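You operate a simulated robot arm through the tools that you are given. There is no shell and no other tool. Be economical: measure what you need, move in short steps, check, and stop when the job is done.

You are at the controls of a simulated two-armed robot. One attempt, no reset.

TASK
Dress the buffing stone clean on jog, then switch the buffer off.
Fine: shut the hood, then switch on; one hand keeps the jog key down while the other draws the dresser across and back.

Only the result counts: the job must be done as asked and must still hold three seconds after the hand-in. Knocking over, shifting, dropping, spilling or breaking anything else fails it.

THE ROBOT
Two 7-joint arms with fingered hands on one trunk, on a base that drives. Base frame: it is fixed to the floor where the robot stands at the start and does not move with it; the origin is under the middle of the robot, x ahead of it, y to its left, z up. Lengths are in mm, angles in degrees, forces in N, time in s.
The left shoulder is at the start at [59, 174, 1065], the right one opposite. With the tool pointing down near the work surface each hand reaches from about 320 to 740 mm from the robot's upright axis, wherever it stands, measured 20 degrees to its own side. Places, roughly: buffer hood [700, 100, 1200]; buffer jog key [800, 300, 900]; buffer main switch [400, 200, 700]; buffing stone [700, 100, 1000]; dresser slide [800, 0, 1100]; feed wheel [500, -100, 900]; traverse lever [600, 200, 1000]. Payload 3.8 kg a hand.
The TCP of each hand is the grasp point between the finger pads, 26 mm short of the fingertips. In the tool frame z runs along the fingers and y along their closing line. The gripper opens to 132 mm. The gripper's body begins 73 mm behind the TCP. The gripper is a hand of 3 fingers: y runs from the thumb to the fingers, the wrist lies at [0, 0, -224] in the tool frame.
Orientation is that of the tool frame in the base frame, as a unit quaternion [w, x, y, z]. With the fingers straight down and closing along the base's y, the tool's x points along the base's -x, its y along +y and its z along -z.

THE INTERFACE
- The arms move only by the tool jog_arm. It takes "left_increments", "right_increments" or both (then of equal length, played together; a hand with none holds still); each is one flat list of numbers, 6 for each row, row after row: the shift along the base's x, y, z in mm, then the turn, a rotation vector about the base's x, y, z in rad. In form: [dx, dy, dz, rx, ry, rz, dx, dy, dz, rx, ry, rz, ...]. A call has 1 to 12 rows; each row shifts and turns the commanded pose from where the row before left it. Rows are played at 5 a second. More than 50 mm and 8.6 degrees between two rows, and nothing of the call is played. Where a pose cannot be reached the arm comes as near as it can. A force on the tool above 40 N (or 10 N above the force at the start of the call, whichever is more), or a blocked arm, ends the call early, and 0.2 s more pass. In this call time passes only in rows, and 0.2 s behind the last. It gives the time, the measured TCP pose, the force on the tool (base axes), the opening and the grip force at its end, in the units of the frame above (readings bear some noise), with the torque about the TCP (base axes, N m) and any sound that the robot's microphone picked up.
- Cameras (640 x 400 px; columns grow to the right, rows downward): "scene" is now at [187.2, 11.4, 967.6]; the picture's right is [0.13, -0.99, 0.00], its down [-0.10, -0.01, -0.99] and it looks along [0.99, 0.13, -0.10] (base axes); focal length 214 px, centre (320, 200). "left" rides on the left gripper at [-62, 3, -92] in its tool frame; the picture's right is [-0.05, -1.00, 0.00], its down [0.83, -0.04, -0.56] and it looks along [0.55, -0.03, 0.83] (tool axes); focal length 230 px, centre (320, 200). "right" rides on the right gripper at [62, 3, -92] in its tool frame; the picture's right is [-0.05, 1.00, 0.00], its down [-0.83, -0.04, -0.56] and it looks along [-0.55, -0.03, 0.83] (tool axes); focal length 230 px, centre (320, 200). There is no depth. A picture from a camera that has moved, and an enlarged one, comes with that camera's place and axes in the base frame and with its lens.
- snapshot(camera): a new picture of that camera. It takes no simulated time.
- raise_lower(by): slides the trunk up (or, below 0, down) by that many mm; the arms and the scene camera ride with it, the base frame stays. It gives what a move gives, with no picture.
- steer(legs): drives the robot by 1 to 6 legs, each [ahead, left, turn to the left] in mm, mm and degrees, along the robot's own axes; the way and the turn of a leg run together, so that a leg with both is an arc; at most 1500 mm and 180 degrees a leg. The arms and the cameras ride along, it lands a little off, and it stops where it bumps. It gives what a move gives.
- move_fingers(finger1, finger2, thumb_bend, hand): sets how far each is bent, from 0 (flat) to 100 (curled in); at 30 the hand is open as for a grip, at 70 the pads meet at the TCP. One left out holds its place. A second passes; each finger stops where it meets its share of the squeeze, and holds until it gets a number again. It is the only way to open and close the hand. It gives what a move gives, with no picture; readings hold the bend of each and the force on the fingers (four entries, about 0 where the hand has none), thumb and palm.
- pan_tilt(pan, tilt): turns the head with the scene camera to pan (to the left, within 60 degrees either way) and tilt (down, from -29 to 69), counted from straight ahead of the robot. It gives what a move gives.
- zoom(camera, box): a new picture of the part [left, top, right, bottom] of that camera's present view, enlarged. It takes no simulated time.
- close_job(): hands the job in; it is judged then, once.

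Work in short steps. Places have to be worked out from the pictures, the camera data and where the tool is seen: move nearer, look again, correct. Check each grasp and each placing, and mend what went wrong. You have 120 turns and 88 pictures in all, those below and enlarged ones among them. Open the grippers and draw the arms clear of the work before you hand the job in, unless the task says otherwise; then end with one line.

The tools are called as a command line: name --argument value ..., lists and objects as JSON in quotes. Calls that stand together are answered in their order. jog_arm: Moves the arms, as the interface text tells. Its arguments: {"type":"object","properties":{"left_increments":{"type":"array","items":{"type":"number"}},"right_increments":{"type":"array","items":{"type":"number"}}},"required":[]} The other tools are called the same way: raise_lower (by) slides the trunk up or down; move_fingers (finger1, finger2, thumb_bend, hand) moves the fingers one by one; steer (legs) drives the base; pan_tilt (pan, tilt) turns the head that bears the scene camera; snapshot (camera) takes a picture; zoom (camera, box) takes an enlarged picture of a part of a camera's view; close_job () hands the job in.

At the start:

```text
time_s: 0.0
left_tool_pos: [503.1, 280.1, 1000.5]
left_tcp_rot: [0.0, -0.001, 1.0, -0.001]
left_contact_force: [0.0, -0.5, 0.8]
left_torque: [0.02, -0.01, 0.0]
left_width: 131.9
left_grasp_force: 0.1
left_shape: jaw
left_bend: [30.0, 30.0, 30.0]
left_finger forces: [0.0, 0.1, 0.1, 0.0, 0.0, 0.0]
right_tool_pos: [416.7, -141.1, 1000.5]
right_tcp_rot: [0.001, 0.0, 1.0, 0.0]
right_contact_force: [0.5, -0.5, -0.3]
right_torque: [-0.01, -0.01, 0.0]
right_width: 131.7
right_grasp_force: 0.0
right_shape: jaw
right_bend: [30.0, 30.0, 30.0]
right_finger forces: [0.0, 0.1, 0.0, 0.0, 0.0, 0.0]
trunk travel left (down, up): [-375.0, 107.0]
robot x, y, heading: [-1.0, -2.1, -0.0]
head pan, tilt: [7.6, 5.8]
```

scene: 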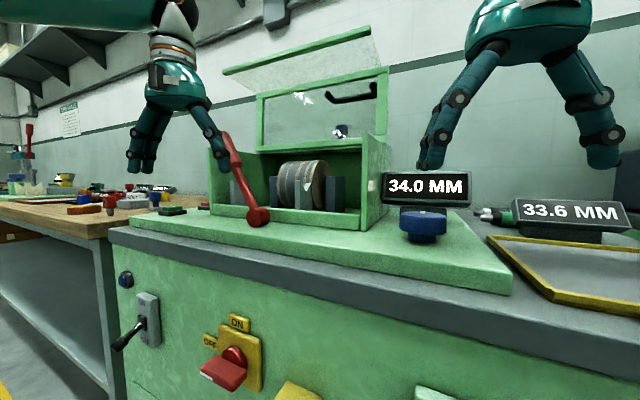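
right: 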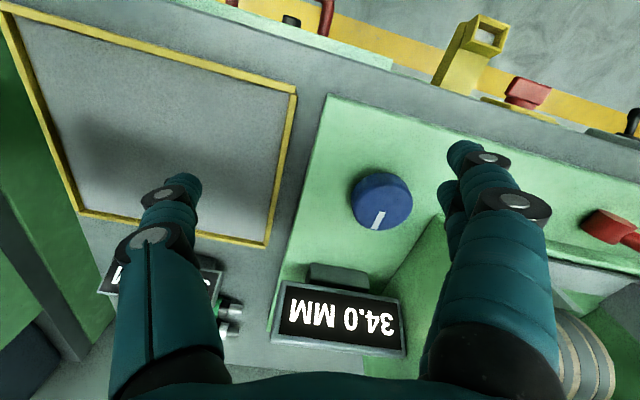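
left: 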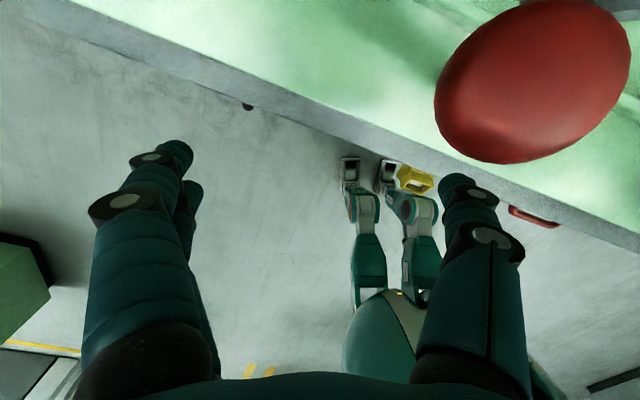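

I take closer looks at the machine front and the hood area to identify the controls.

zoom --camera "scene" --box '[200, 20, 480, 240]'

zoom --camera "scene" --box '[90, 240, 350, 400]'

pan_tilt --pan 7 --tilt 30

```text
1.82 times, centred on (340, 130) of scene
camera zoom: at [187.2, 11.4, 967.6], right [0.13, -0.99, 0.0], down [-0.1, -0.01, -0.99], along [0.99, 0.13, -0.1], focal length 390 px, centre (284, 327)
```

zoom: 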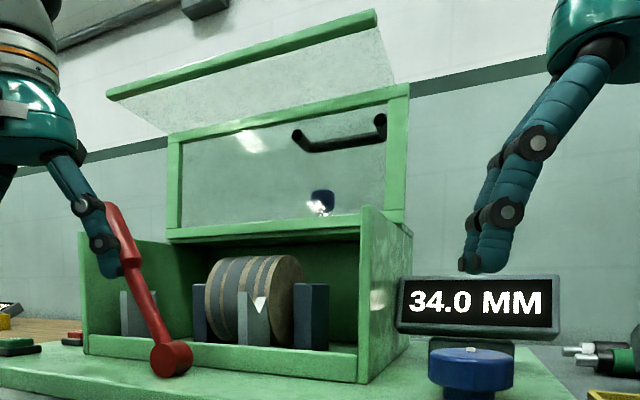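

```text
2.46 times, centred on (220, 320) of scene
camera zoom: at [187.2, 11.4, 967.6], right [0.13, -0.99, 0.0], down [-0.1, -0.01, -0.99], along [0.99, 0.13, -0.1], focal length 528 px, centre (566, -95)
```

zoom: 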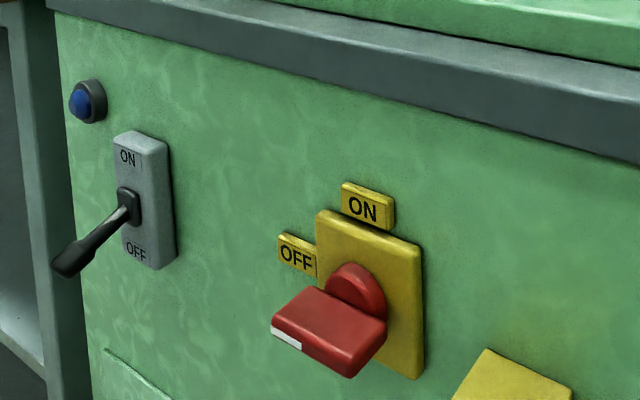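

```text
time_s: 0.9
left_tool_pos: [502.6, 280.8, 999.7]
left_tcp_rot: [0.0, -0.001, 1.0, 0.0]
left_contact_force: [-0.2, 0.4, 0.0]
left_torque: [-0.05, 0.0, 0.02]
left_width: 131.7
left_grasp_force: 0.1
left_shape: jaw
left_bend: [30.0, 30.0, 30.0]
left_finger forces: [0.0, 0.1, 0.0, 0.0, 0.0, 0.1]
right_tool_pos: [416.4, -141.8, 1001.3]
right_tcp_rot: [0.001, 0.0, 1.0, 0.0]
right_contact_force: [-0.2, -0.3, 0.3]
right_torque: [-0.04, 0.04, -0.02]
right_width: 131.9
right_grasp_force: 0.0
right_shape: jaw
right_bend: [30.0, 30.0, 30.0]
right_finger forces: [0.0, 0.0, 0.0, 0.0, 0.0, 0.1]
trunk travel left (down, up): [-375.0, 107.0]
robot x, y, heading: [0.9, 3.3, -0.0]
head pan, tilt: [7.0, 30.0]
```

Now the tilted scene view.

snapshot --camera "scene"

raise_lower --by 100

snapshot --camera "scene"

```text
82 pictures are left
camera scene: at [185.7, 10.3, 928.5], right [0.12, -0.99, 0.0], down [-0.5, -0.06, -0.87], along [0.86, 0.11, -0.5], focal length 214 px, centre (320, 200)
```

scene: 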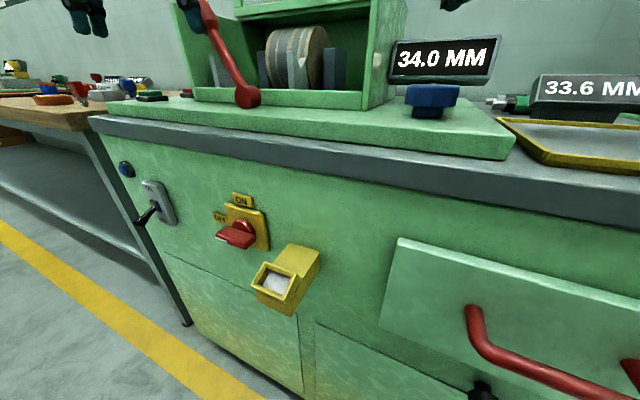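

```text
time_s: 2.2
left_tool_pos: [503.6, 279.9, 1097.9]
left_tcp_rot: [-0.003, -0.001, 1.0, 0.0]
left_contact_force: [0.3, -0.1, -0.1]
left_torque: [0.01, 0.03, -0.01]
left_width: 132.1
left_grasp_force: 0.0
left_shape: jaw
left_bend: [30.0, 30.0, 30.0]
left_finger forces: [0.0, 0.0, 0.0, 0.1, 0.0, 0.0]
right_tool_pos: [416.5, -142.1, 1098.7]
right_tcp_rot: [0.0, 0.0, 1.0, -0.001]
right_contact_force: [0.6, 0.2, -1.4]
right_torque: [-0.01, -0.02, 0.0]
right_width: 131.8
right_grasp_force: 0.0
right_shape: jaw
right_bend: [30.0, 30.0, 30.0]
right_finger forces: [0.1, 0.1, 0.1, 0.0, 0.0, 0.1]
trunk travel left (down, up): [-475.0, 7.0]
robot x, y, heading: [-1.0, 1.9, 0.2]
head pan, tilt: [7.0, 30.0]
```

```text
81 pictures are left
camera scene: at [199.5, 10.4, 1059.6], right [0.12, -0.99, 0.0], down [-0.5, -0.06, -0.87], along [0.86, 0.11, -0.5], focal length 214 px, centre (320, 200)
```

scene: 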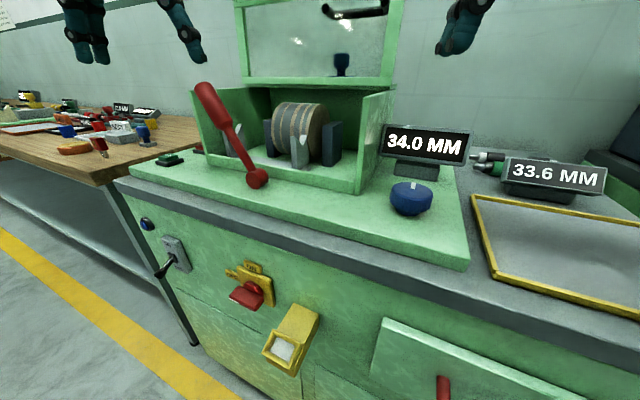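

I zoom on the key at the left of the hood, and on the hood interior.

zoom --camera "scene" --box '[130, 120, 260, 200]'

zoom --camera "scene" --box '[190, 30, 410, 190]'

zoom --camera "scene" --box '[130, 200, 330, 370]'

```text
4.92 times, centred on (195, 160) of scene
camera zoom: at [199.5, 10.4, 1059.6], right [0.12, -0.99, 0.0], down [-0.5, -0.06, -0.87], along [0.86, 0.11, -0.5], focal length 1056 px, centre (935, 397)
```

zoom: 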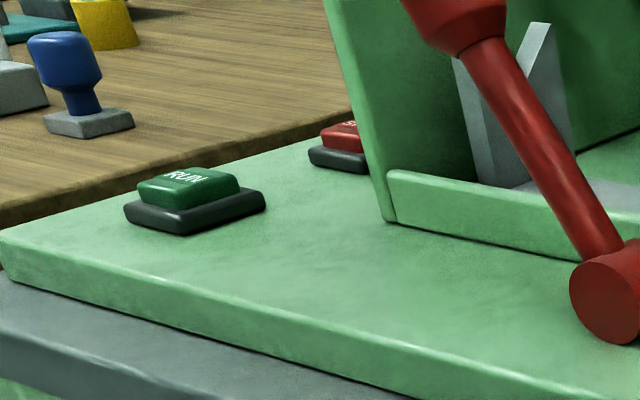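

```text
2.50 times, centred on (300, 110) of scene
camera zoom: at [199.5, 10.4, 1059.6], right [0.12, -0.99, 0.0], down [-0.5, -0.06, -0.87], along [0.86, 0.11, -0.5], focal length 536 px, centre (370, 425)
```

zoom: 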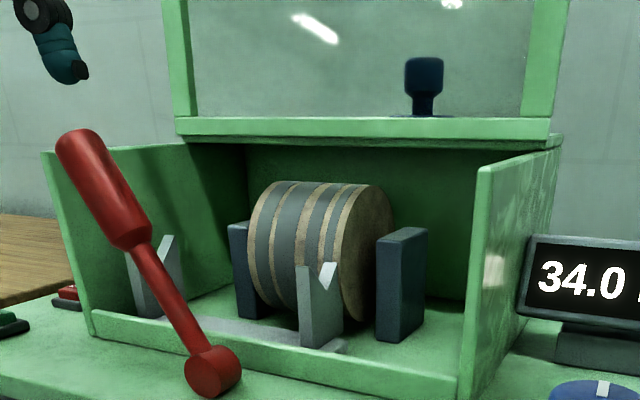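

```text
2.35 times, centred on (230, 285) of scene
camera zoom: at [199.5, 10.4, 1059.6], right [0.12, -0.99, 0.0], down [-0.5, -0.06, -0.87], along [0.86, 0.11, -0.5], focal length 505 px, centre (532, 0)
```

zoom: 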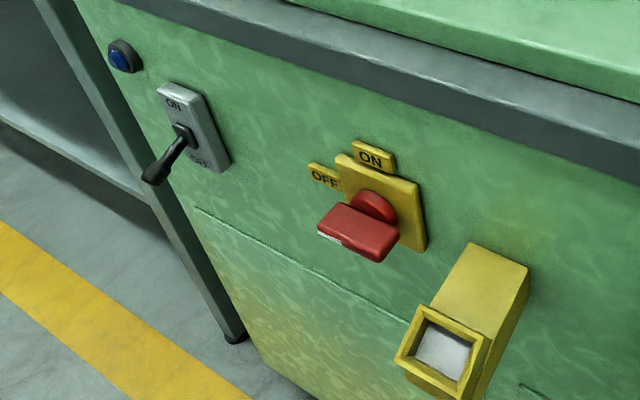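

Keys RUN/STOP sit left of the box; the machine is yawed about 16°. I drive left, then turn right to face it squarely.

steer --legs '[[0, 320, 0], [0, 0, -16]]'

pan_tilt --pan 0 --tilt 20

snapshot --camera "scene"

snapshot --camera "left"

```text
time_s: 6.5
left_tool_pos: [560.9, 450.2, 1100.5]
left_tcp_rot: [0.0, 0.139, 0.99, 0.0]
left_contact_force: [-0.5, 0.7, 0.5]
left_torque: [0.02, 0.0, 0.03]
left_width: 131.8
left_grasp_force: 0.2
left_shape: jaw
left_bend: [30.0, 30.0, 30.0]
left_finger forces: [0.1, 0.0, 0.1, 0.0, 0.1, 0.1]
right_tool_pos: [360.4, 67.7, 1101.6]
right_tcp_rot: [0.001, 0.139, 0.99, 0.0]
right_contact_force: [-0.4, -0.2, 0.0]
right_torque: [0.01, -0.01, 0.0]
right_width: 131.9
right_grasp_force: 0.1
right_shape: jaw
right_bend: [30.0, 30.0, 30.0]
right_finger forces: [0.0, 0.0, 0.1, 0.1, 0.0, 0.0]
trunk travel left (down, up): [-475.0, 7.0]
robot x, y, heading: [1.6, 319.5, -15.8]
head pan, tilt: [7.0, 30.0]
```

```text
time_s: 7.2
left_tool_pos: [561.2, 449.8, 1100.8]
left_tcp_rot: [0.0, 0.138, 0.99, 0.0]
left_contact_force: [0.0, -0.8, 0.4]
left_torque: [-0.01, -0.03, -0.02]
left_width: 131.9
left_grasp_force: 0.0
left_shape: jaw
left_bend: [30.0, 30.0, 30.0]
left_finger forces: [0.0, 0.0, 0.0, 0.0, 0.1, 0.1]
right_tool_pos: [361.3, 68.7, 1100.6]
right_tcp_rot: [0.002, 0.139, 0.99, 0.0]
right_contact_force: [-0.5, 0.0, 0.8]
right_torque: [0.03, 0.04, -0.01]
right_width: 131.5
right_grasp_force: 0.0
right_shape: jaw
right_bend: [30.0, 30.0, 30.0]
right_finger forces: [0.1, 0.0, 0.1, 0.1, 0.1, 0.1]
trunk travel left (down, up): [-475.0, 7.0]
robot x, y, heading: [0.0, 315.1, -16.0]
head pan, tilt: [0.0, 20.0]
```

```text
77 pictures are left
camera scene: at [194.6, 263.1, 1075.9], right [-0.27, -0.96, 0.0], down [-0.33, 0.09, -0.94], along [0.9, -0.26, -0.34], focal length 214 px, centre (320, 200)
```

scene: 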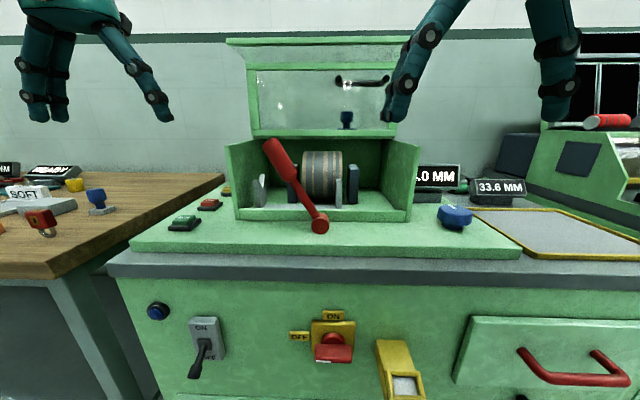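

```text
76 pictures are left
camera left: at [622.1, 436.8, 1191.4], right [-0.22, -0.97, 0.0], down [-0.81, 0.19, 0.55], along [-0.54, 0.12, -0.83], focal length 230 px, centre (320, 200)
```

left: 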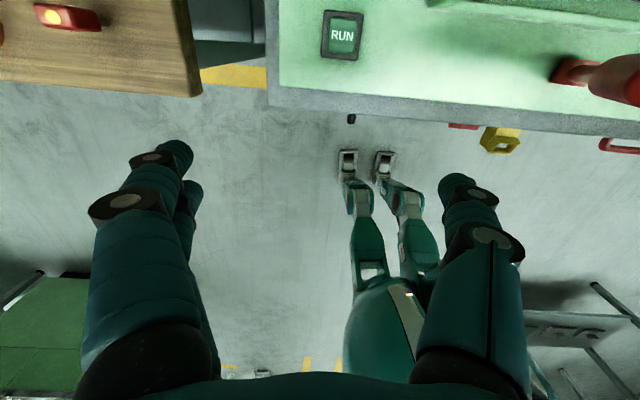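

I zoom on the keys and the box now that the machine is square.

zoom --camera "scene" --box '[160, 170, 260, 235]'

zoom --camera "scene" --box '[220, 20, 470, 245]'

```text
6.15 times, centred on (210, 202) of scene
camera zoom: at [194.6, 263.1, 1075.9], right [-0.27, -0.96, 0.0], down [-0.33, 0.09, -0.94], along [0.9, -0.26, -0.34], focal length 1320 px, centre (997, 185)
```

zoom: 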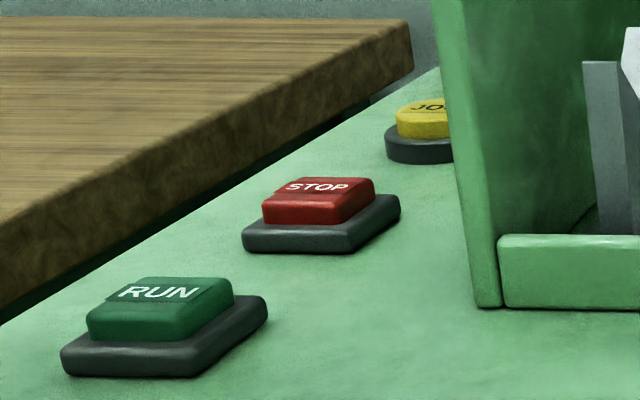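

```text
1.78 times, centred on (345, 132) of scene
camera zoom: at [194.6, 263.1, 1075.9], right [-0.27, -0.96, 0.0], down [-0.33, 0.09, -0.94], along [0.9, -0.26, -0.34], focal length 381 px, centre (276, 320)
```

zoom: 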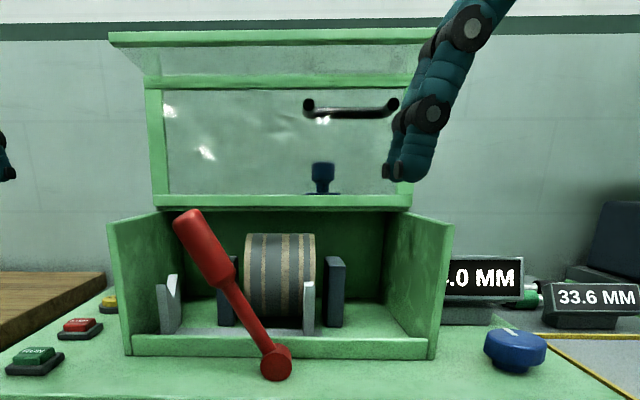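

The jog key is the yellow round one left of the box; dresser knob is behind the back wall. I raise the right hand (and close it as a poker) and pull it back before driving ahead 150 mm.

jog_arm --right_increments '[-38, 11, 30, 0, 0, 0, -38, 11, 30, 0, 0, 0, -20, 6, 45, 0, 0, 0, 0, 0, 50, 0, 0, 0, 0, 0, 40, 0, 0, 0]'

move_fingers --hand "right" --finger1 70 --finger2 70 --thumb_bend 70

steer --legs '[[150, 0, 0]]'

snapshot --camera "right"

snapshot --camera "left"

```text
time_s: 8.4
left_tool_pos: [559.6, 450.0, 1100.9]
left_tcp_rot: [0.0, 0.138, 0.99, 0.0]
left_contact_force: [1.4, 0.2, 0.4]
left_torque: [-0.01, 0.01, 0.02]
left_width: 132.0
left_grasp_force: 0.1
left_shape: jaw
left_bend: [30.0, 30.0, 30.0]
left_finger forces: [0.1, 0.0, 0.0, 0.0, 0.0, 0.1]
right_tool_pos: [263.4, 97.2, 1297.3]
right_tcp_rot: [0.001, 0.138, 0.99, 0.0]
right_contact_force: [0.5, 1.2, 0.2]
right_torque: [0.01, -0.02, -0.01]
right_width: 131.8
right_grasp_force: 0.1
right_shape: jaw
right_bend: [30.0, 30.0, 30.0]
right_finger forces: [0.0, 0.0, 0.0, 0.1, 0.0, 0.1]
trunk travel left (down, up): [-475.0, 7.0]
robot x, y, heading: [2.7, 317.3, -16.0]
head pan, tilt: [0.0, 20.0]
```

```text
time_s: 9.4
left_tool_pos: [560.4, 449.8, 1100.1]
left_tcp_rot: [0.0, 0.138, 0.99, 0.0]
left_contact_force: [0.7, 0.3, 0.9]
left_torque: [0.01, 0.0, -0.03]
left_width: 131.8
left_grasp_force: 0.1
left_shape: jaw
left_bend: [30.0, 30.0, 30.0]
left_finger forces: [0.0, 0.0, 0.1, 0.0, 0.0, 0.0]
right_tool_pos: [264.8, 95.9, 1295.4]
right_tcp_rot: [0.0, 0.139, 0.99, 0.0]
right_contact_force: [0.3, -0.3, -0.3]
right_torque: [0.03, -0.01, 0.02]
right_width: 6.2
right_grasp_force: 0.1
right_shape: fingers
right_bend: [70.0, 70.0, 70.0]
right_finger forces: [0.0, 0.1, 0.0, 0.1, 0.0, 0.0]
trunk travel left (down, up): [-475.0, 7.0]
robot x, y, heading: [-1.6, 319.0, -16.1]
head pan, tilt: [0.0, 20.0]
```

```text
time_s: 10.8
left_tool_pos: [702.3, 408.5, 1100.6]
left_tcp_rot: [0.001, 0.138, 0.99, 0.0]
left_contact_force: [-0.3, 0.7, 0.0]
left_torque: [0.02, 0.01, -0.02]
left_width: 132.1
left_grasp_force: 0.1
left_shape: jaw
left_bend: [30.0, 30.0, 30.0]
left_finger forces: [0.0, 0.0, 0.1, 0.0, 0.1, 0.0]
right_tool_pos: [405.3, 55.5, 1294.8]
right_tcp_rot: [0.002, 0.139, 0.99, 0.001]
right_contact_force: [-0.2, 0.2, -0.2]
right_torque: [0.01, 0.02, 0.01]
right_width: 6.1
right_grasp_force: 0.2
right_shape: fingers
right_bend: [70.0, 70.0, 70.0]
right_finger forces: [0.0, 0.0, 0.1, 0.0, 0.1, 0.0]
trunk travel left (down, up): [-475.0, 7.0]
robot x, y, heading: [140.9, 277.2, -15.9]
head pan, tilt: [0.0, 20.0]
```

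```text
73 pictures are left
camera right: at [347.8, 75.4, 1388.0], right [0.32, 0.95, 0.0], down [0.78, -0.27, 0.56], along [0.53, -0.18, -0.83], focal length 230 px, centre (320, 200)
```

right: 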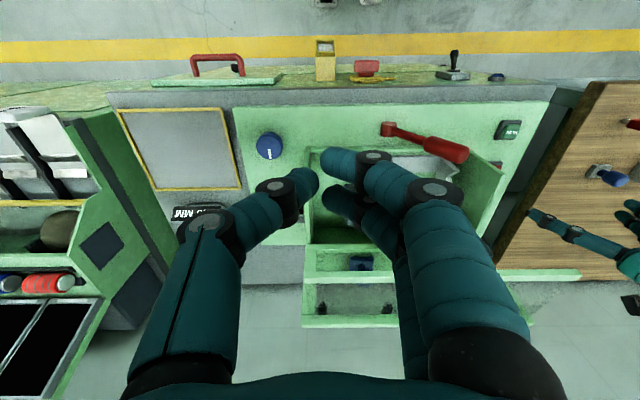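

```text
72 pictures are left
camera left: at [763.8, 395.9, 1192.3], right [-0.22, -0.97, 0.0], down [-0.81, 0.19, 0.55], along [-0.54, 0.12, -0.83], focal length 230 px, centre (320, 200)
```

left: 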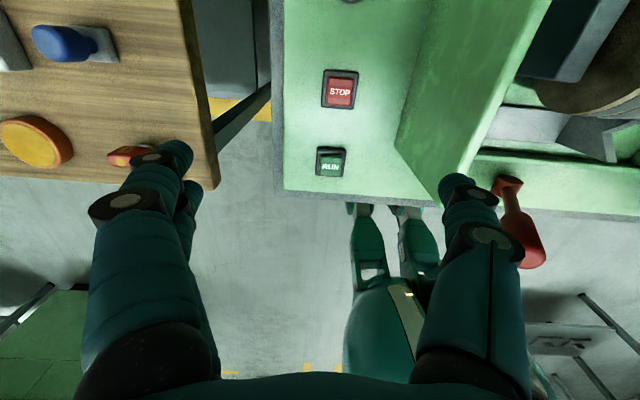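

Zoom the right view on the hood region.

zoom --camera "right" --box '[260, 120, 560, 340]'

snapshot --camera "scene"

```text
1.82 times, centred on (410, 230) of right
camera zoom: at [347.8, 75.4, 1388.0], right [0.32, 0.95, 0.0], down [0.78, -0.27, 0.56], along [0.53, -0.18, -0.83], focal length 418 px, centre (156, 146)
```

zoom: 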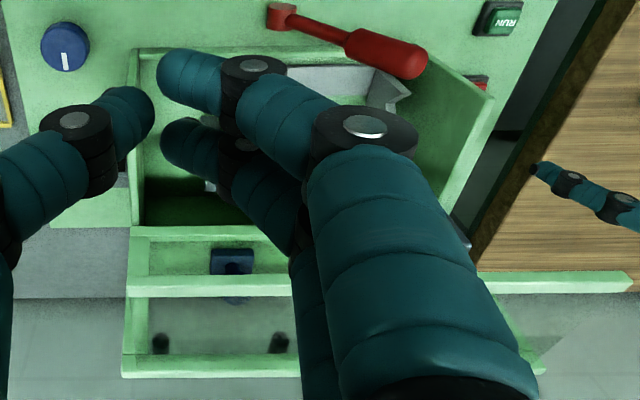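

```text
70 pictures are left
camera scene: at [336.4, 222.3, 1076.3], right [-0.28, -0.96, 0.0], down [-0.33, 0.09, -0.94], along [0.9, -0.26, -0.34], focal length 214 px, centre (320, 200)
```

scene: 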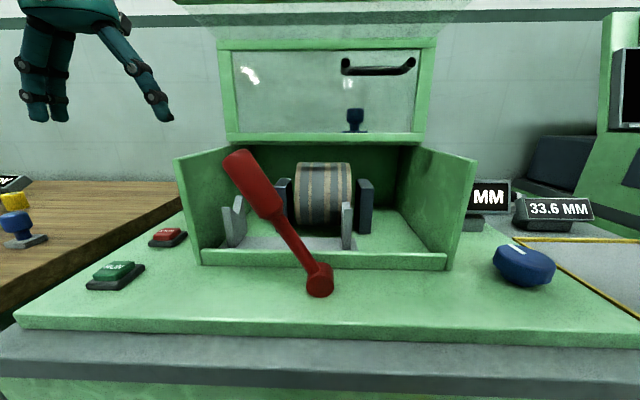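

I judge the hood hinge near n≈670 at the back-wall top, hood panel top z≈1200. I move the closed right hand over the top at z≈1300 toward the hood's back side.

jog_arm --right_increments '[42, 9.4, 5, 0, 0, 0, 42, 9.4, 5, 0, 0, 0, 42, 9.4, 0, 0, 0, 0, 42, 9.4, 0, 0, 0, 0, 42, 9.4, 0, 0, 0, 0, 42, 9.4, 0, 0, 0, 0]'

pan_tilt --pan 0 --tilt -10

snapshot --camera "scene"

snapshot --camera "right"

```text
time_s: 12.2
left_tool_pos: [704.1, 409.1, 1099.5]
left_tcp_rot: [-0.001, 0.138, 0.99, -0.001]
left_contact_force: [0.1, 0.4, 0.6]
left_torque: [-0.01, 0.0, -0.01]
left_width: 132.0
left_grasp_force: 0.0
left_shape: jaw
left_bend: [30.0, 30.0, 30.0]
left_finger forces: [0.0, 0.1, 0.0, 0.0, 0.0, 0.1]
right_tool_pos: [638.5, 114.5, 1296.5]
right_tcp_rot: [0.002, 0.137, 0.991, -0.001]
right_contact_force: [-0.2, 0.8, 0.3]
right_torque: [0.0, 0.0, -0.02]
right_width: 5.7
right_grasp_force: 0.1
right_shape: fingers
right_bend: [70.0, 70.0, 70.0]
right_finger forces: [0.0, 0.1, 0.1, 0.1, 0.0, 0.0]
right hand out of reach, approached as far as the arm can: row 6
trunk travel left (down, up): [-475.0, 7.0]
robot x, y, heading: [137.3, 279.2, -16.2]
head pan, tilt: [0.0, 20.0]
```

```text
time_s: 13.2
left_tool_pos: [704.1, 409.3, 1100.5]
left_tcp_rot: [-0.001, 0.138, 0.99, 0.0]
left_contact_force: [0.1, -0.7, -0.1]
left_torque: [-0.01, -0.04, -0.02]
left_width: 132.1
left_grasp_force: 0.1
left_shape: jaw
left_bend: [30.0, 30.0, 30.0]
left_finger forces: [0.0, 0.1, 0.0, 0.1, 0.1, 0.0]
right_tool_pos: [637.6, 113.8, 1295.6]
right_tcp_rot: [0.001, 0.14, 0.99, 0.0]
right_contact_force: [-0.2, -0.1, -0.9]
right_torque: [0.06, -0.01, -0.02]
right_width: 5.9
right_grasp_force: 0.1
right_shape: fingers
right_bend: [70.0, 70.0, 70.0]
right_finger forces: [0.0, 0.1, 0.1, 0.1, 0.1, 0.0]
trunk travel left (down, up): [-475.0, 7.0]
robot x, y, heading: [143.2, 277.3, -15.9]
head pan, tilt: [0.0, -10.0]
```

```text
69 pictures are left
camera scene: at [328.2, 224.7, 1123.5], right [-0.28, -0.96, 0.0], down [0.17, -0.05, -0.98], along [0.95, -0.27, 0.17], focal length 214 px, centre (320, 200)
```

scene: 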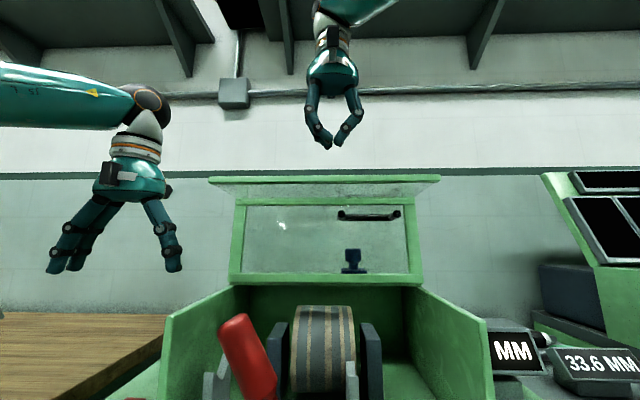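

```text
68 pictures are left
camera right: at [580.1, 133.5, 1388.4], right [0.32, 0.95, 0.0], down [0.79, -0.27, 0.56], along [0.53, -0.18, -0.83], focal length 230 px, centre (320, 200)
```

right: 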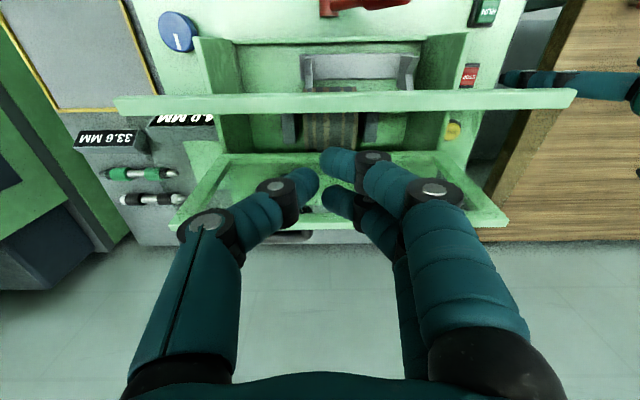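

Contact geometry: pushing straight down at n≈575 carries from the hood's front flange over the corner onto the roof panel, closing it. I shift 35 mm left and press down in small steps.

jog_arm --right_increments '[4, 35, -10, 0, 0, 0, 0, 0, -20, 0, 0, 0, 0, 0, -15, 0, 0, 0, 0, 0, -10, 0, 0, 0, 0, 0, -10, 0, 0, 0, 0, 0, -10, 0, 0, 0, 0, 0, -10, 0, 0, 0]'

snapshot --camera "scene"

```text
time_s: 14.8
left_tool_pos: [702.3, 410.4, 1102.3]
left_tcp_rot: [0.002, 0.139, 0.99, 0.0]
left_contact_force: [0.0, 0.1, -0.3]
left_torque: [0.03, 0.02, 0.0]
left_width: 131.8
left_grasp_force: 0.1
left_shape: jaw
left_bend: [30.0, 30.0, 30.0]
left_finger forces: [0.0, 0.1, 0.0, 0.0, 0.1, 0.0]
right_tool_pos: [636.0, 139.7, 1215.9]
right_tcp_rot: [0.004, 0.139, 0.99, 0.001]
right_contact_force: [-5.6, 3.7, 16.0]
right_torque: [-0.01, 0.02, 0.03]
right_width: 4.1
right_grasp_force: 8.3
right_shape: fingers
right_bend: [70.0, 72.0, 71.0]
right_finger forces: [0.0, 11.3, 0.0, 0.1, 5.4, 0.1]
right hand out of reach, approached as far as the arm can: row 1
trunk travel left (down, up): [-475.0, 7.0]
robot x, y, heading: [143.2, 275.4, -15.9]
head pan, tilt: [0.0, -10.0]
```

```text
67 pictures are left
camera scene: at [326.2, 225.4, 1124.4], right [-0.28, -0.96, 0.0], down [0.17, -0.05, -0.98], along [0.95, -0.27, 0.18], focal length 214 px, centre (320, 200)
```

scene: 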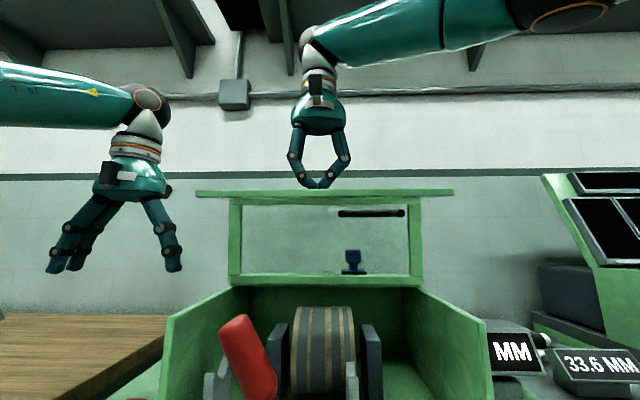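

The hood is swinging down. I keep pressing down.

jog_arm --right_increments '[0, 0, -10, 0, 0, 0, 0, 0, -10, 0, 0, 0, 0, 0, -10, 0, 0, 0, 0, 0, -10, 0, 0, 0, 0, 0, -10, 0, 0, 0]'

snapshot --camera "scene"

```text
time_s: 15.3
left_tool_pos: [701.0, 409.1, 1101.4]
left_tcp_rot: [0.002, 0.138, 0.99, 0.0]
left_contact_force: [-0.1, 1.0, 0.0]
left_torque: [-0.04, -0.01, 0.0]
left_width: 131.9
left_grasp_force: 0.1
left_shape: jaw
left_bend: [30.0, 30.0, 30.0]
left_finger forces: [0.0, 0.0, 0.0, 0.0, 0.0, 0.0]
right_tool_pos: [632.9, 140.6, 1208.8]
right_tcp_rot: [0.004, 0.135, 0.991, 0.002]
right_contact_force: [-14.9, 2.9, 26.0]
right_torque: [-0.14, 0.16, -0.06]
right_width: 3.4
right_grasp_force: 15.3
right_shape: fingers
right_bend: [70.0, 73.0, 71.0]
right_finger forces: [0.0, 13.1, 0.0, 0.0, 17.4, 0.1]
trunk travel left (down, up): [-475.0, 7.0]
robot x, y, heading: [142.7, 278.4, -16.0]
head pan, tilt: [0.0, -10.0]
stopped in row 2 (right hand): the force on the tool passed its limit at 44 N (the readings are from after the stop); the commanded pose is now the measured one
```

```text
66 pictures are left
camera scene: at [325.6, 225.1, 1124.0], right [-0.28, -0.96, 0.0], down [0.17, -0.05, -0.98], along [0.95, -0.27, 0.18], focal length 214 px, centre (320, 200)
```

scene: 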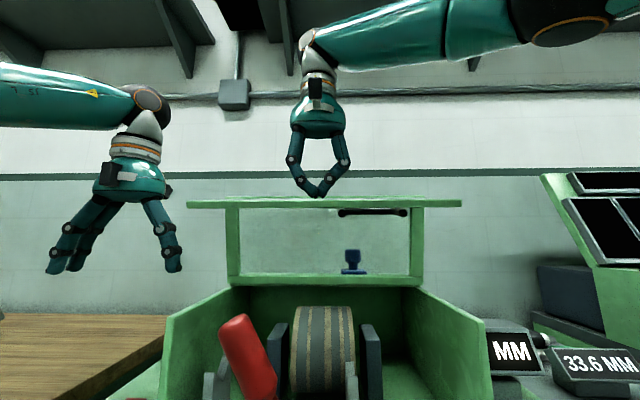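

Stopped on force (likely too fast/too near corner). I move 12 mm back toward the robot for leverage and press more slowly.

jog_arm --right_increments '[-12, 3, 3, 0, 0, 0, -4, 1, -3, 0, 0, 0, -1, 0, -4, 0, 0, 0, -1, 0, -4, 0, 0, 0, -1, 0, -4, 0, 0, 0, -1, 0, -4, 0, 0, 0, -1, 0, -4, 0, 0, 0, -1, 0, -4, 0, 0, 0, -1, 0, -4, 0, 0, 0]'

snapshot --camera "scene"

```text
time_s: 17.0
left_tool_pos: [700.1, 410.4, 1099.7]
left_tcp_rot: [0.001, 0.138, 0.99, 0.0]
left_contact_force: [0.5, -0.1, -0.3]
left_torque: [0.0, 0.03, -0.06]
left_width: 131.6
left_grasp_force: 0.1
left_shape: jaw
left_bend: [30.0, 30.0, 30.0]
left_finger forces: [0.1, 0.1, 0.0, 0.0, 0.0, 0.0]
right_tool_pos: [608.9, 148.7, 1189.5]
right_tcp_rot: [0.003, 0.131, 0.991, 0.005]
right_contact_force: [-19.4, 6.2, 22.6]
right_torque: [-0.03, 0.21, -0.07]
right_width: 4.6
right_grasp_force: 15.9
right_shape: fingers
right_bend: [70.0, 74.0, 71.0]
right_finger forces: [0.0, 20.7, 0.0, 0.0, 10.5, 0.1]
trunk travel left (down, up): [-475.0, 7.0]
robot x, y, heading: [142.7, 277.6, -16.0]
head pan, tilt: [0.0, -10.0]
stopped in row 8 (right hand): the force on the tool passed its limit at 42 N (the readings are from after the stop); the commanded pose is now the measured one
```

```text
65 pictures are left
camera scene: at [325.0, 225.3, 1123.8], right [-0.28, -0.96, 0.0], down [0.17, -0.05, -0.98], along [0.95, -0.27, 0.18], focal length 214 px, centre (320, 200)
```

scene: 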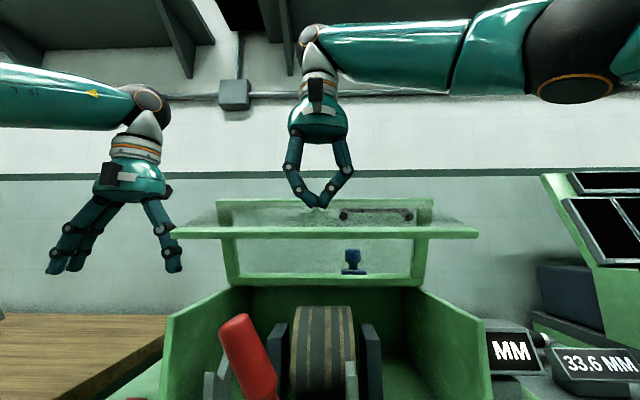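

Hood is ~30° tilted and holds by friction. I now go over the corner to behind the roof panel and pull it forward/down.

jog_arm --right_increments '[-5, 1, 20, 0, 0, 0, 0, 0, 45, 0, 0, 0, 46, -13, 0, 0, 0, 0, 46, -13, 0, 0, 0, 0, 15, -4, 0, 0, 0, 0, 0, 0, -25, 0, 0, 0, 0, 0, -20, 0, 0, 0, 0, 0, -15, 0, 0, 0]'

snapshot --camera "scene"

snapshot --camera "right"

```text
time_s: 18.8
left_tool_pos: [706.0, 407.0, 1097.1]
left_tcp_rot: [-0.004, 0.138, 0.99, 0.0]
left_contact_force: [-0.4, 0.7, -1.4]
left_torque: [0.02, 0.06, -0.02]
left_width: 131.7
left_grasp_force: 0.0
left_shape: jaw
left_bend: [30.0, 30.0, 30.0]
left_finger forces: [0.0, 0.1, 0.0, 0.1, 0.0, 0.0]
right_tool_pos: [668.8, 119.2, 1180.2]
right_tcp_rot: [-0.002, 0.136, 0.991, 0.003]
right_contact_force: [0.5, 0.1, -1.0]
right_torque: [0.03, 0.03, -0.04]
right_width: 5.4
right_grasp_force: 0.0
right_shape: fingers
right_bend: [70.0, 70.0, 70.0]
right_finger forces: [0.0, 0.0, 0.0, 0.0, 0.1, 0.0]
right hand out of reach, approached as far as the arm can: row 4, 5
trunk travel left (down, up): [-475.0, 7.0]
robot x, y, heading: [143.3, 277.1, -15.9]
head pan, tilt: [0.0, -10.0]
```

```text
64 pictures are left
camera scene: at [330.6, 223.3, 1122.0], right [-0.28, -0.96, 0.0], down [0.16, -0.05, -0.99], along [0.95, -0.27, 0.17], focal length 214 px, centre (320, 200)
```

scene: 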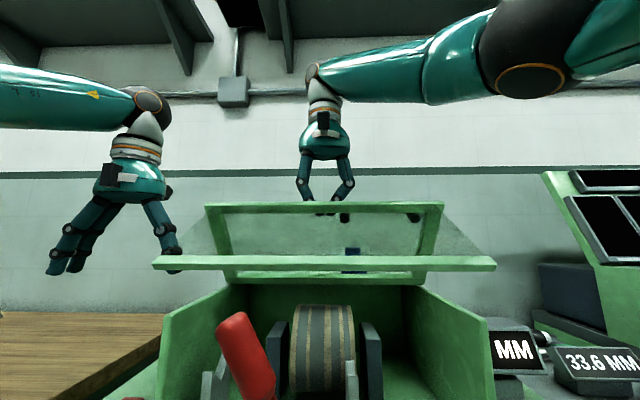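

```text
63 pictures are left
camera right: at [610.8, 137.5, 1274.0], right [0.32, 0.95, 0.0], down [0.79, -0.27, 0.55], along [0.52, -0.17, -0.83], focal length 230 px, centre (320, 200)
```

right: 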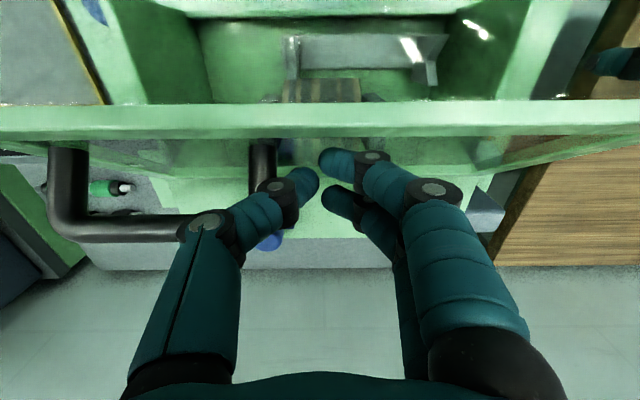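

Fingers are behind/above the roof panel. I shift slightly left and toward the robot, then press down on the roof.

jog_arm --right_increments '[-17, 24, 0, 0, 0, 0, 0, 0, -8, 0, 0, 0, 0, 0, -6, 0, 0, 0, 0, 0, -6, 0, 0, 0, 0, 0, -6, 0, 0, 0, 0, 0, -6, 0, 0, 0, 0, 0, -6, 0, 0, 0, 0, 0, -6, 0, 0, 0, 0, 0, -6, 0, 0, 0]'

snapshot --camera "scene"

```text
time_s: 20.8
left_tool_pos: [702.8, 409.3, 1100.2]
left_tcp_rot: [0.0, 0.138, 0.99, 0.0]
left_contact_force: [0.0, 0.6, -0.7]
left_torque: [-0.05, -0.02, 0.01]
left_width: 132.3
left_grasp_force: 0.0
left_shape: jaw
left_bend: [30.0, 30.0, 30.0]
left_finger forces: [0.0, 0.0, 0.0, 0.0, 0.0, 0.0]
right_tool_pos: [646.6, 145.5, 1137.0]
right_tcp_rot: [0.002, 0.134, 0.991, 0.003]
right_contact_force: [-1.0, 0.4, 0.5]
right_torque: [-0.01, 0.03, 0.01]
right_width: 5.0
right_grasp_force: 0.2
right_shape: fingers
right_bend: [70.0, 70.0, 70.0]
right_finger forces: [0.2, 0.0, 0.0, 0.0, 0.1, 0.0]
trunk travel left (down, up): [-475.0, 7.0]
robot x, y, heading: [141.0, 279.8, -16.0]
head pan, tilt: [0.0, -10.0]
```

```text
62 pictures are left
camera scene: at [327.8, 224.7, 1123.5], right [-0.28, -0.96, 0.0], down [0.17, -0.05, -0.98], along [0.95, -0.27, 0.17], focal length 214 px, centre (320, 200)
```

scene: 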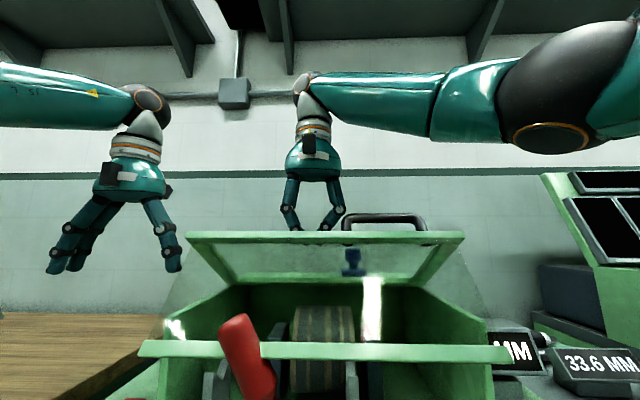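

The hood keeps closing and passes behind the lever. Continue pressing down.

jog_arm --right_increments '[0, 0, -7, 0, 0, 0, 0, 0, -7, 0, 0, 0, 0, 0, -7, 0, 0, 0, 0, 0, -7, 0, 0, 0, 0, 0, -7, 0, 0, 0, 0, 0, -6, 0, 0, 0, 0, 0, -6, 0, 0, 0, 0, 0, -6, 0, 0, 0, 0, 0, -6, 0, 0, 0, 0, 0, -6, 0, 0, 0]'

snapshot --camera "scene"

```text
time_s: 23.0
left_tool_pos: [701.2, 408.7, 1099.5]
left_tcp_rot: [0.0, 0.139, 0.99, 0.001]
left_contact_force: [-0.3, 0.0, 1.1]
left_torque: [0.01, -0.04, 0.0]
left_width: 132.0
left_grasp_force: 0.2
left_shape: jaw
left_bend: [30.0, 30.0, 30.0]
left_finger forces: [0.1, 0.0, 0.1, 0.0, 0.0, 0.0]
right_tool_pos: [647.5, 144.9, 1072.9]
right_tcp_rot: [0.003, 0.133, 0.991, 0.003]
right_contact_force: [0.7, -0.2, -1.1]
right_torque: [0.01, 0.03, 0.0]
right_width: 5.5
right_grasp_force: 0.2
right_shape: fingers
right_bend: [70.0, 70.0, 70.0]
right_finger forces: [0.1, 0.0, 0.0, 0.0, 0.3, 0.0]
trunk travel left (down, up): [-475.0, 7.0]
robot x, y, heading: [137.4, 276.9, -16.0]
head pan, tilt: [0.0, -10.0]
```

```text
61 pictures are left
camera scene: at [327.7, 224.7, 1123.5], right [-0.28, -0.96, 0.0], down [0.17, -0.05, -0.98], along [0.95, -0.27, 0.17], focal length 214 px, centre (320, 200)
```

scene: 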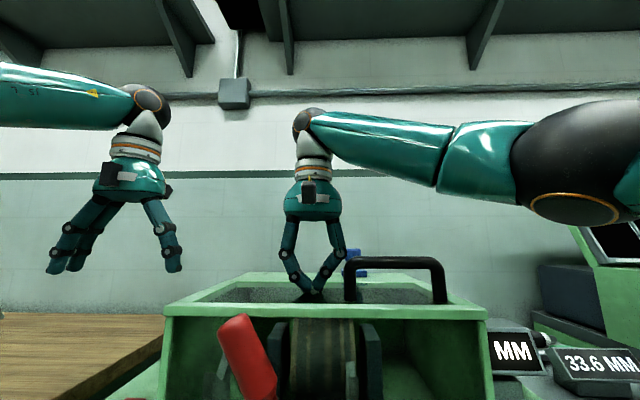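

Hood looks nearly shut; I press a little further to feel the stop.

jog_arm --right_increments '[0, 0, -4, 0, 0, 0, 0, 0, -4, 0, 0, 0, 0, 0, -4, 0, 0, 0, 0, 0, -4, 0, 0, 0, 0, 0, -4, 0, 0, 0]'

pan_tilt --pan 0 --tilt 30

snapshot --camera "scene"

snapshot --camera "right"

```text
time_s: 23.9
left_tool_pos: [700.5, 408.0, 1100.6]
left_tcp_rot: [0.001, 0.138, 0.99, 0.0]
left_contact_force: [-0.9, 0.2, 0.0]
left_torque: [0.0, 0.0, -0.01]
left_width: 131.9
left_grasp_force: 0.0
left_shape: jaw
left_bend: [30.0, 30.0, 30.0]
left_finger forces: [0.1, 0.0, 0.1, 0.0, 0.0, 0.0]
right_tool_pos: [647.3, 145.4, 1071.5]
right_tcp_rot: [0.011, 0.133, 0.991, 0.006]
right_contact_force: [-5.7, -3.3, 24.3]
right_torque: [-0.13, 0.28, 0.03]
right_width: 3.6
right_grasp_force: 12.4
right_shape: fingers
right_bend: [71.0, 71.0, 71.0]
right_finger forces: [4.4, 3.1, 0.0, 0.1, 17.0, 0.0]
trunk travel left (down, up): [-475.0, 7.0]
robot x, y, heading: [139.2, 279.2, -15.8]
head pan, tilt: [0.0, -10.0]
stopped in row 4 (right hand): the force on the tool passed its limit at 43 N (the readings are from after the stop); the commanded pose is now the measured one
```

```text
time_s: 24.9
left_tool_pos: [699.6, 409.0, 1102.4]
left_tcp_rot: [0.001, 0.139, 0.99, -0.001]
left_contact_force: [-0.3, 0.2, 0.2]
left_torque: [0.01, 0.01, -0.02]
left_width: 131.6
left_grasp_force: 0.1
left_shape: jaw
left_bend: [30.0, 30.0, 30.0]
left_finger forces: [0.1, 0.0, 0.0, 0.1, 0.1, 0.1]
right_tool_pos: [645.5, 147.1, 1071.2]
right_tcp_rot: [0.011, 0.134, 0.991, 0.005]
right_contact_force: [-1.3, -2.6, 37.0]
right_torque: [-0.17, 0.27, 0.02]
right_width: 3.7
right_grasp_force: 17.9
right_shape: fingers
right_bend: [71.0, 71.0, 71.0]
right_finger forces: [7.2, 5.9, 0.0, 0.1, 23.5, 0.0]
trunk travel left (down, up): [-475.0, 7.0]
robot x, y, heading: [143.4, 282.6, -16.0]
head pan, tilt: [0.0, 30.0]
```

```text
60 pictures are left
camera scene: at [331.4, 223.1, 1060.7], right [-0.28, -0.96, 0.0], down [-0.48, 0.14, -0.87], along [0.83, -0.24, -0.5], focal length 214 px, centre (320, 200)
```

scene: 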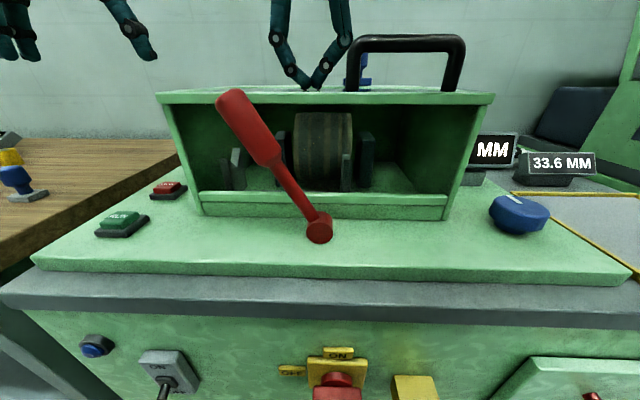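

```text
59 pictures are left
camera right: at [586.6, 164.2, 1161.6], right [0.31, 0.95, 0.01], down [0.78, -0.27, 0.57], along [0.55, -0.17, -0.82], focal length 230 px, centre (320, 200)
```

right: 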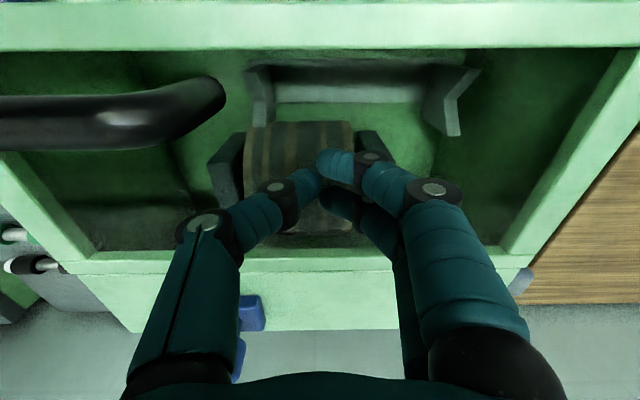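

Hood is shut. I lift and retract the right hand, then back the robot off to work the red/yellow main switch on the front panel.

jog_arm --right_increments '[0, 0, 45, 0, 0, 0, 0, 0, 45, 0, 0, 0, 0, 0, 45, 0, 0, 0, -46, 13, 0, 0, 0, 0, -46, 13, 0, 0, 0, 0, -46, 13, 0, 0, 0, 0, -36, -20, 0, 0, 0, 0, -36, -30, 0, 0, 0, 0, -10, -45, 0, 0, 0, 0, -10, -45, 0, 0, 0, 0]'

steer --legs '[[-270, 0, 0]]'

raise_lower --by -250

snapshot --camera "scene"

```text
time_s: 27.1
left_tool_pos: [701.7, 407.7, 1102.0]
left_tcp_rot: [0.001, 0.139, 0.99, 0.0]
left_contact_force: [-0.6, 0.1, 0.1]
left_torque: [0.02, -0.02, 0.01]
left_width: 132.0
left_grasp_force: 0.1
left_shape: jaw
left_bend: [30.0, 30.0, 30.0]
left_finger forces: [0.0, 0.0, 0.0, 0.0, 0.1, 0.1]
right_tool_pos: [418.5, 43.5, 1203.4]
right_tcp_rot: [0.007, 0.134, 0.991, 0.004]
right_contact_force: [-0.6, -0.8, -0.1]
right_torque: [-0.02, 0.01, 0.02]
right_width: 5.4
right_grasp_force: 0.0
right_shape: fingers
right_bend: [70.0, 70.0, 70.0]
right_finger forces: [0.0, 0.1, 0.1, 0.1, 0.1, 0.1]
trunk travel left (down, up): [-475.0, 7.0]
robot x, y, heading: [141.1, 274.6, -15.8]
head pan, tilt: [0.0, 30.0]
```

```text
time_s: 29.1
left_tool_pos: [442.7, 483.3, 1100.5]
left_tcp_rot: [-0.001, 0.138, 0.99, 0.0]
left_contact_force: [0.3, -0.4, -0.1]
left_torque: [-0.03, -0.02, 0.01]
left_width: 131.6
left_grasp_force: 0.0
left_shape: jaw
left_bend: [30.0, 30.0, 30.0]
left_finger forces: [0.0, 0.0, 0.1, 0.0, 0.1, 0.1]
right_tool_pos: [159.2, 119.7, 1201.8]
right_tcp_rot: [0.006, 0.134, 0.991, 0.004]
right_contact_force: [-0.3, -0.2, -0.1]
right_torque: [-0.01, 0.01, -0.01]
right_width: 5.5
right_grasp_force: 0.0
right_shape: fingers
right_bend: [70.0, 70.0, 70.0]
right_finger forces: [0.1, 0.1, 0.1, 0.0, 0.0, 0.0]
trunk travel left (down, up): [-475.0, 7.0]
robot x, y, heading: [-115.5, 354.0, -15.5]
head pan, tilt: [0.0, 30.0]
```

```text
time_s: 31.6
left_tool_pos: [441.7, 483.8, 850.5]
left_tcp_rot: [0.001, 0.137, 0.991, 0.0]
left_contact_force: [0.1, 0.0, 0.0]
left_torque: [-0.01, 0.03, 0.01]
left_width: 132.0
left_grasp_force: 0.0
left_shape: jaw
left_bend: [30.0, 30.0, 30.0]
left_finger forces: [0.1, 0.1, 0.1, 0.0, 0.1, 0.1]
right_tool_pos: [158.6, 118.7, 952.7]
right_tcp_rot: [0.007, 0.134, 0.991, 0.004]
right_contact_force: [-0.7, 1.0, -0.7]
right_torque: [0.02, -0.02, 0.01]
right_width: 5.5
right_grasp_force: 0.1
right_shape: fingers
right_bend: [70.0, 70.0, 70.0]
right_finger forces: [0.0, 0.0, 0.0, 0.0, 0.0, 0.1]
trunk travel left (down, up): [-225.0, 257.0]
robot x, y, heading: [-120.4, 351.3, -16.1]
head pan, tilt: [0.0, 30.0]
```

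```text
58 pictures are left
camera scene: at [48.9, 304.6, 779.8], right [-0.28, -0.96, 0.0], down [-0.48, 0.14, -0.87], along [0.83, -0.24, -0.5], focal length 214 px, centre (320, 200)
```

scene: 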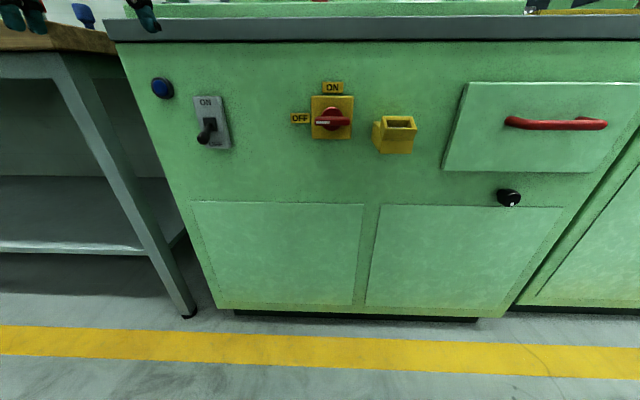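

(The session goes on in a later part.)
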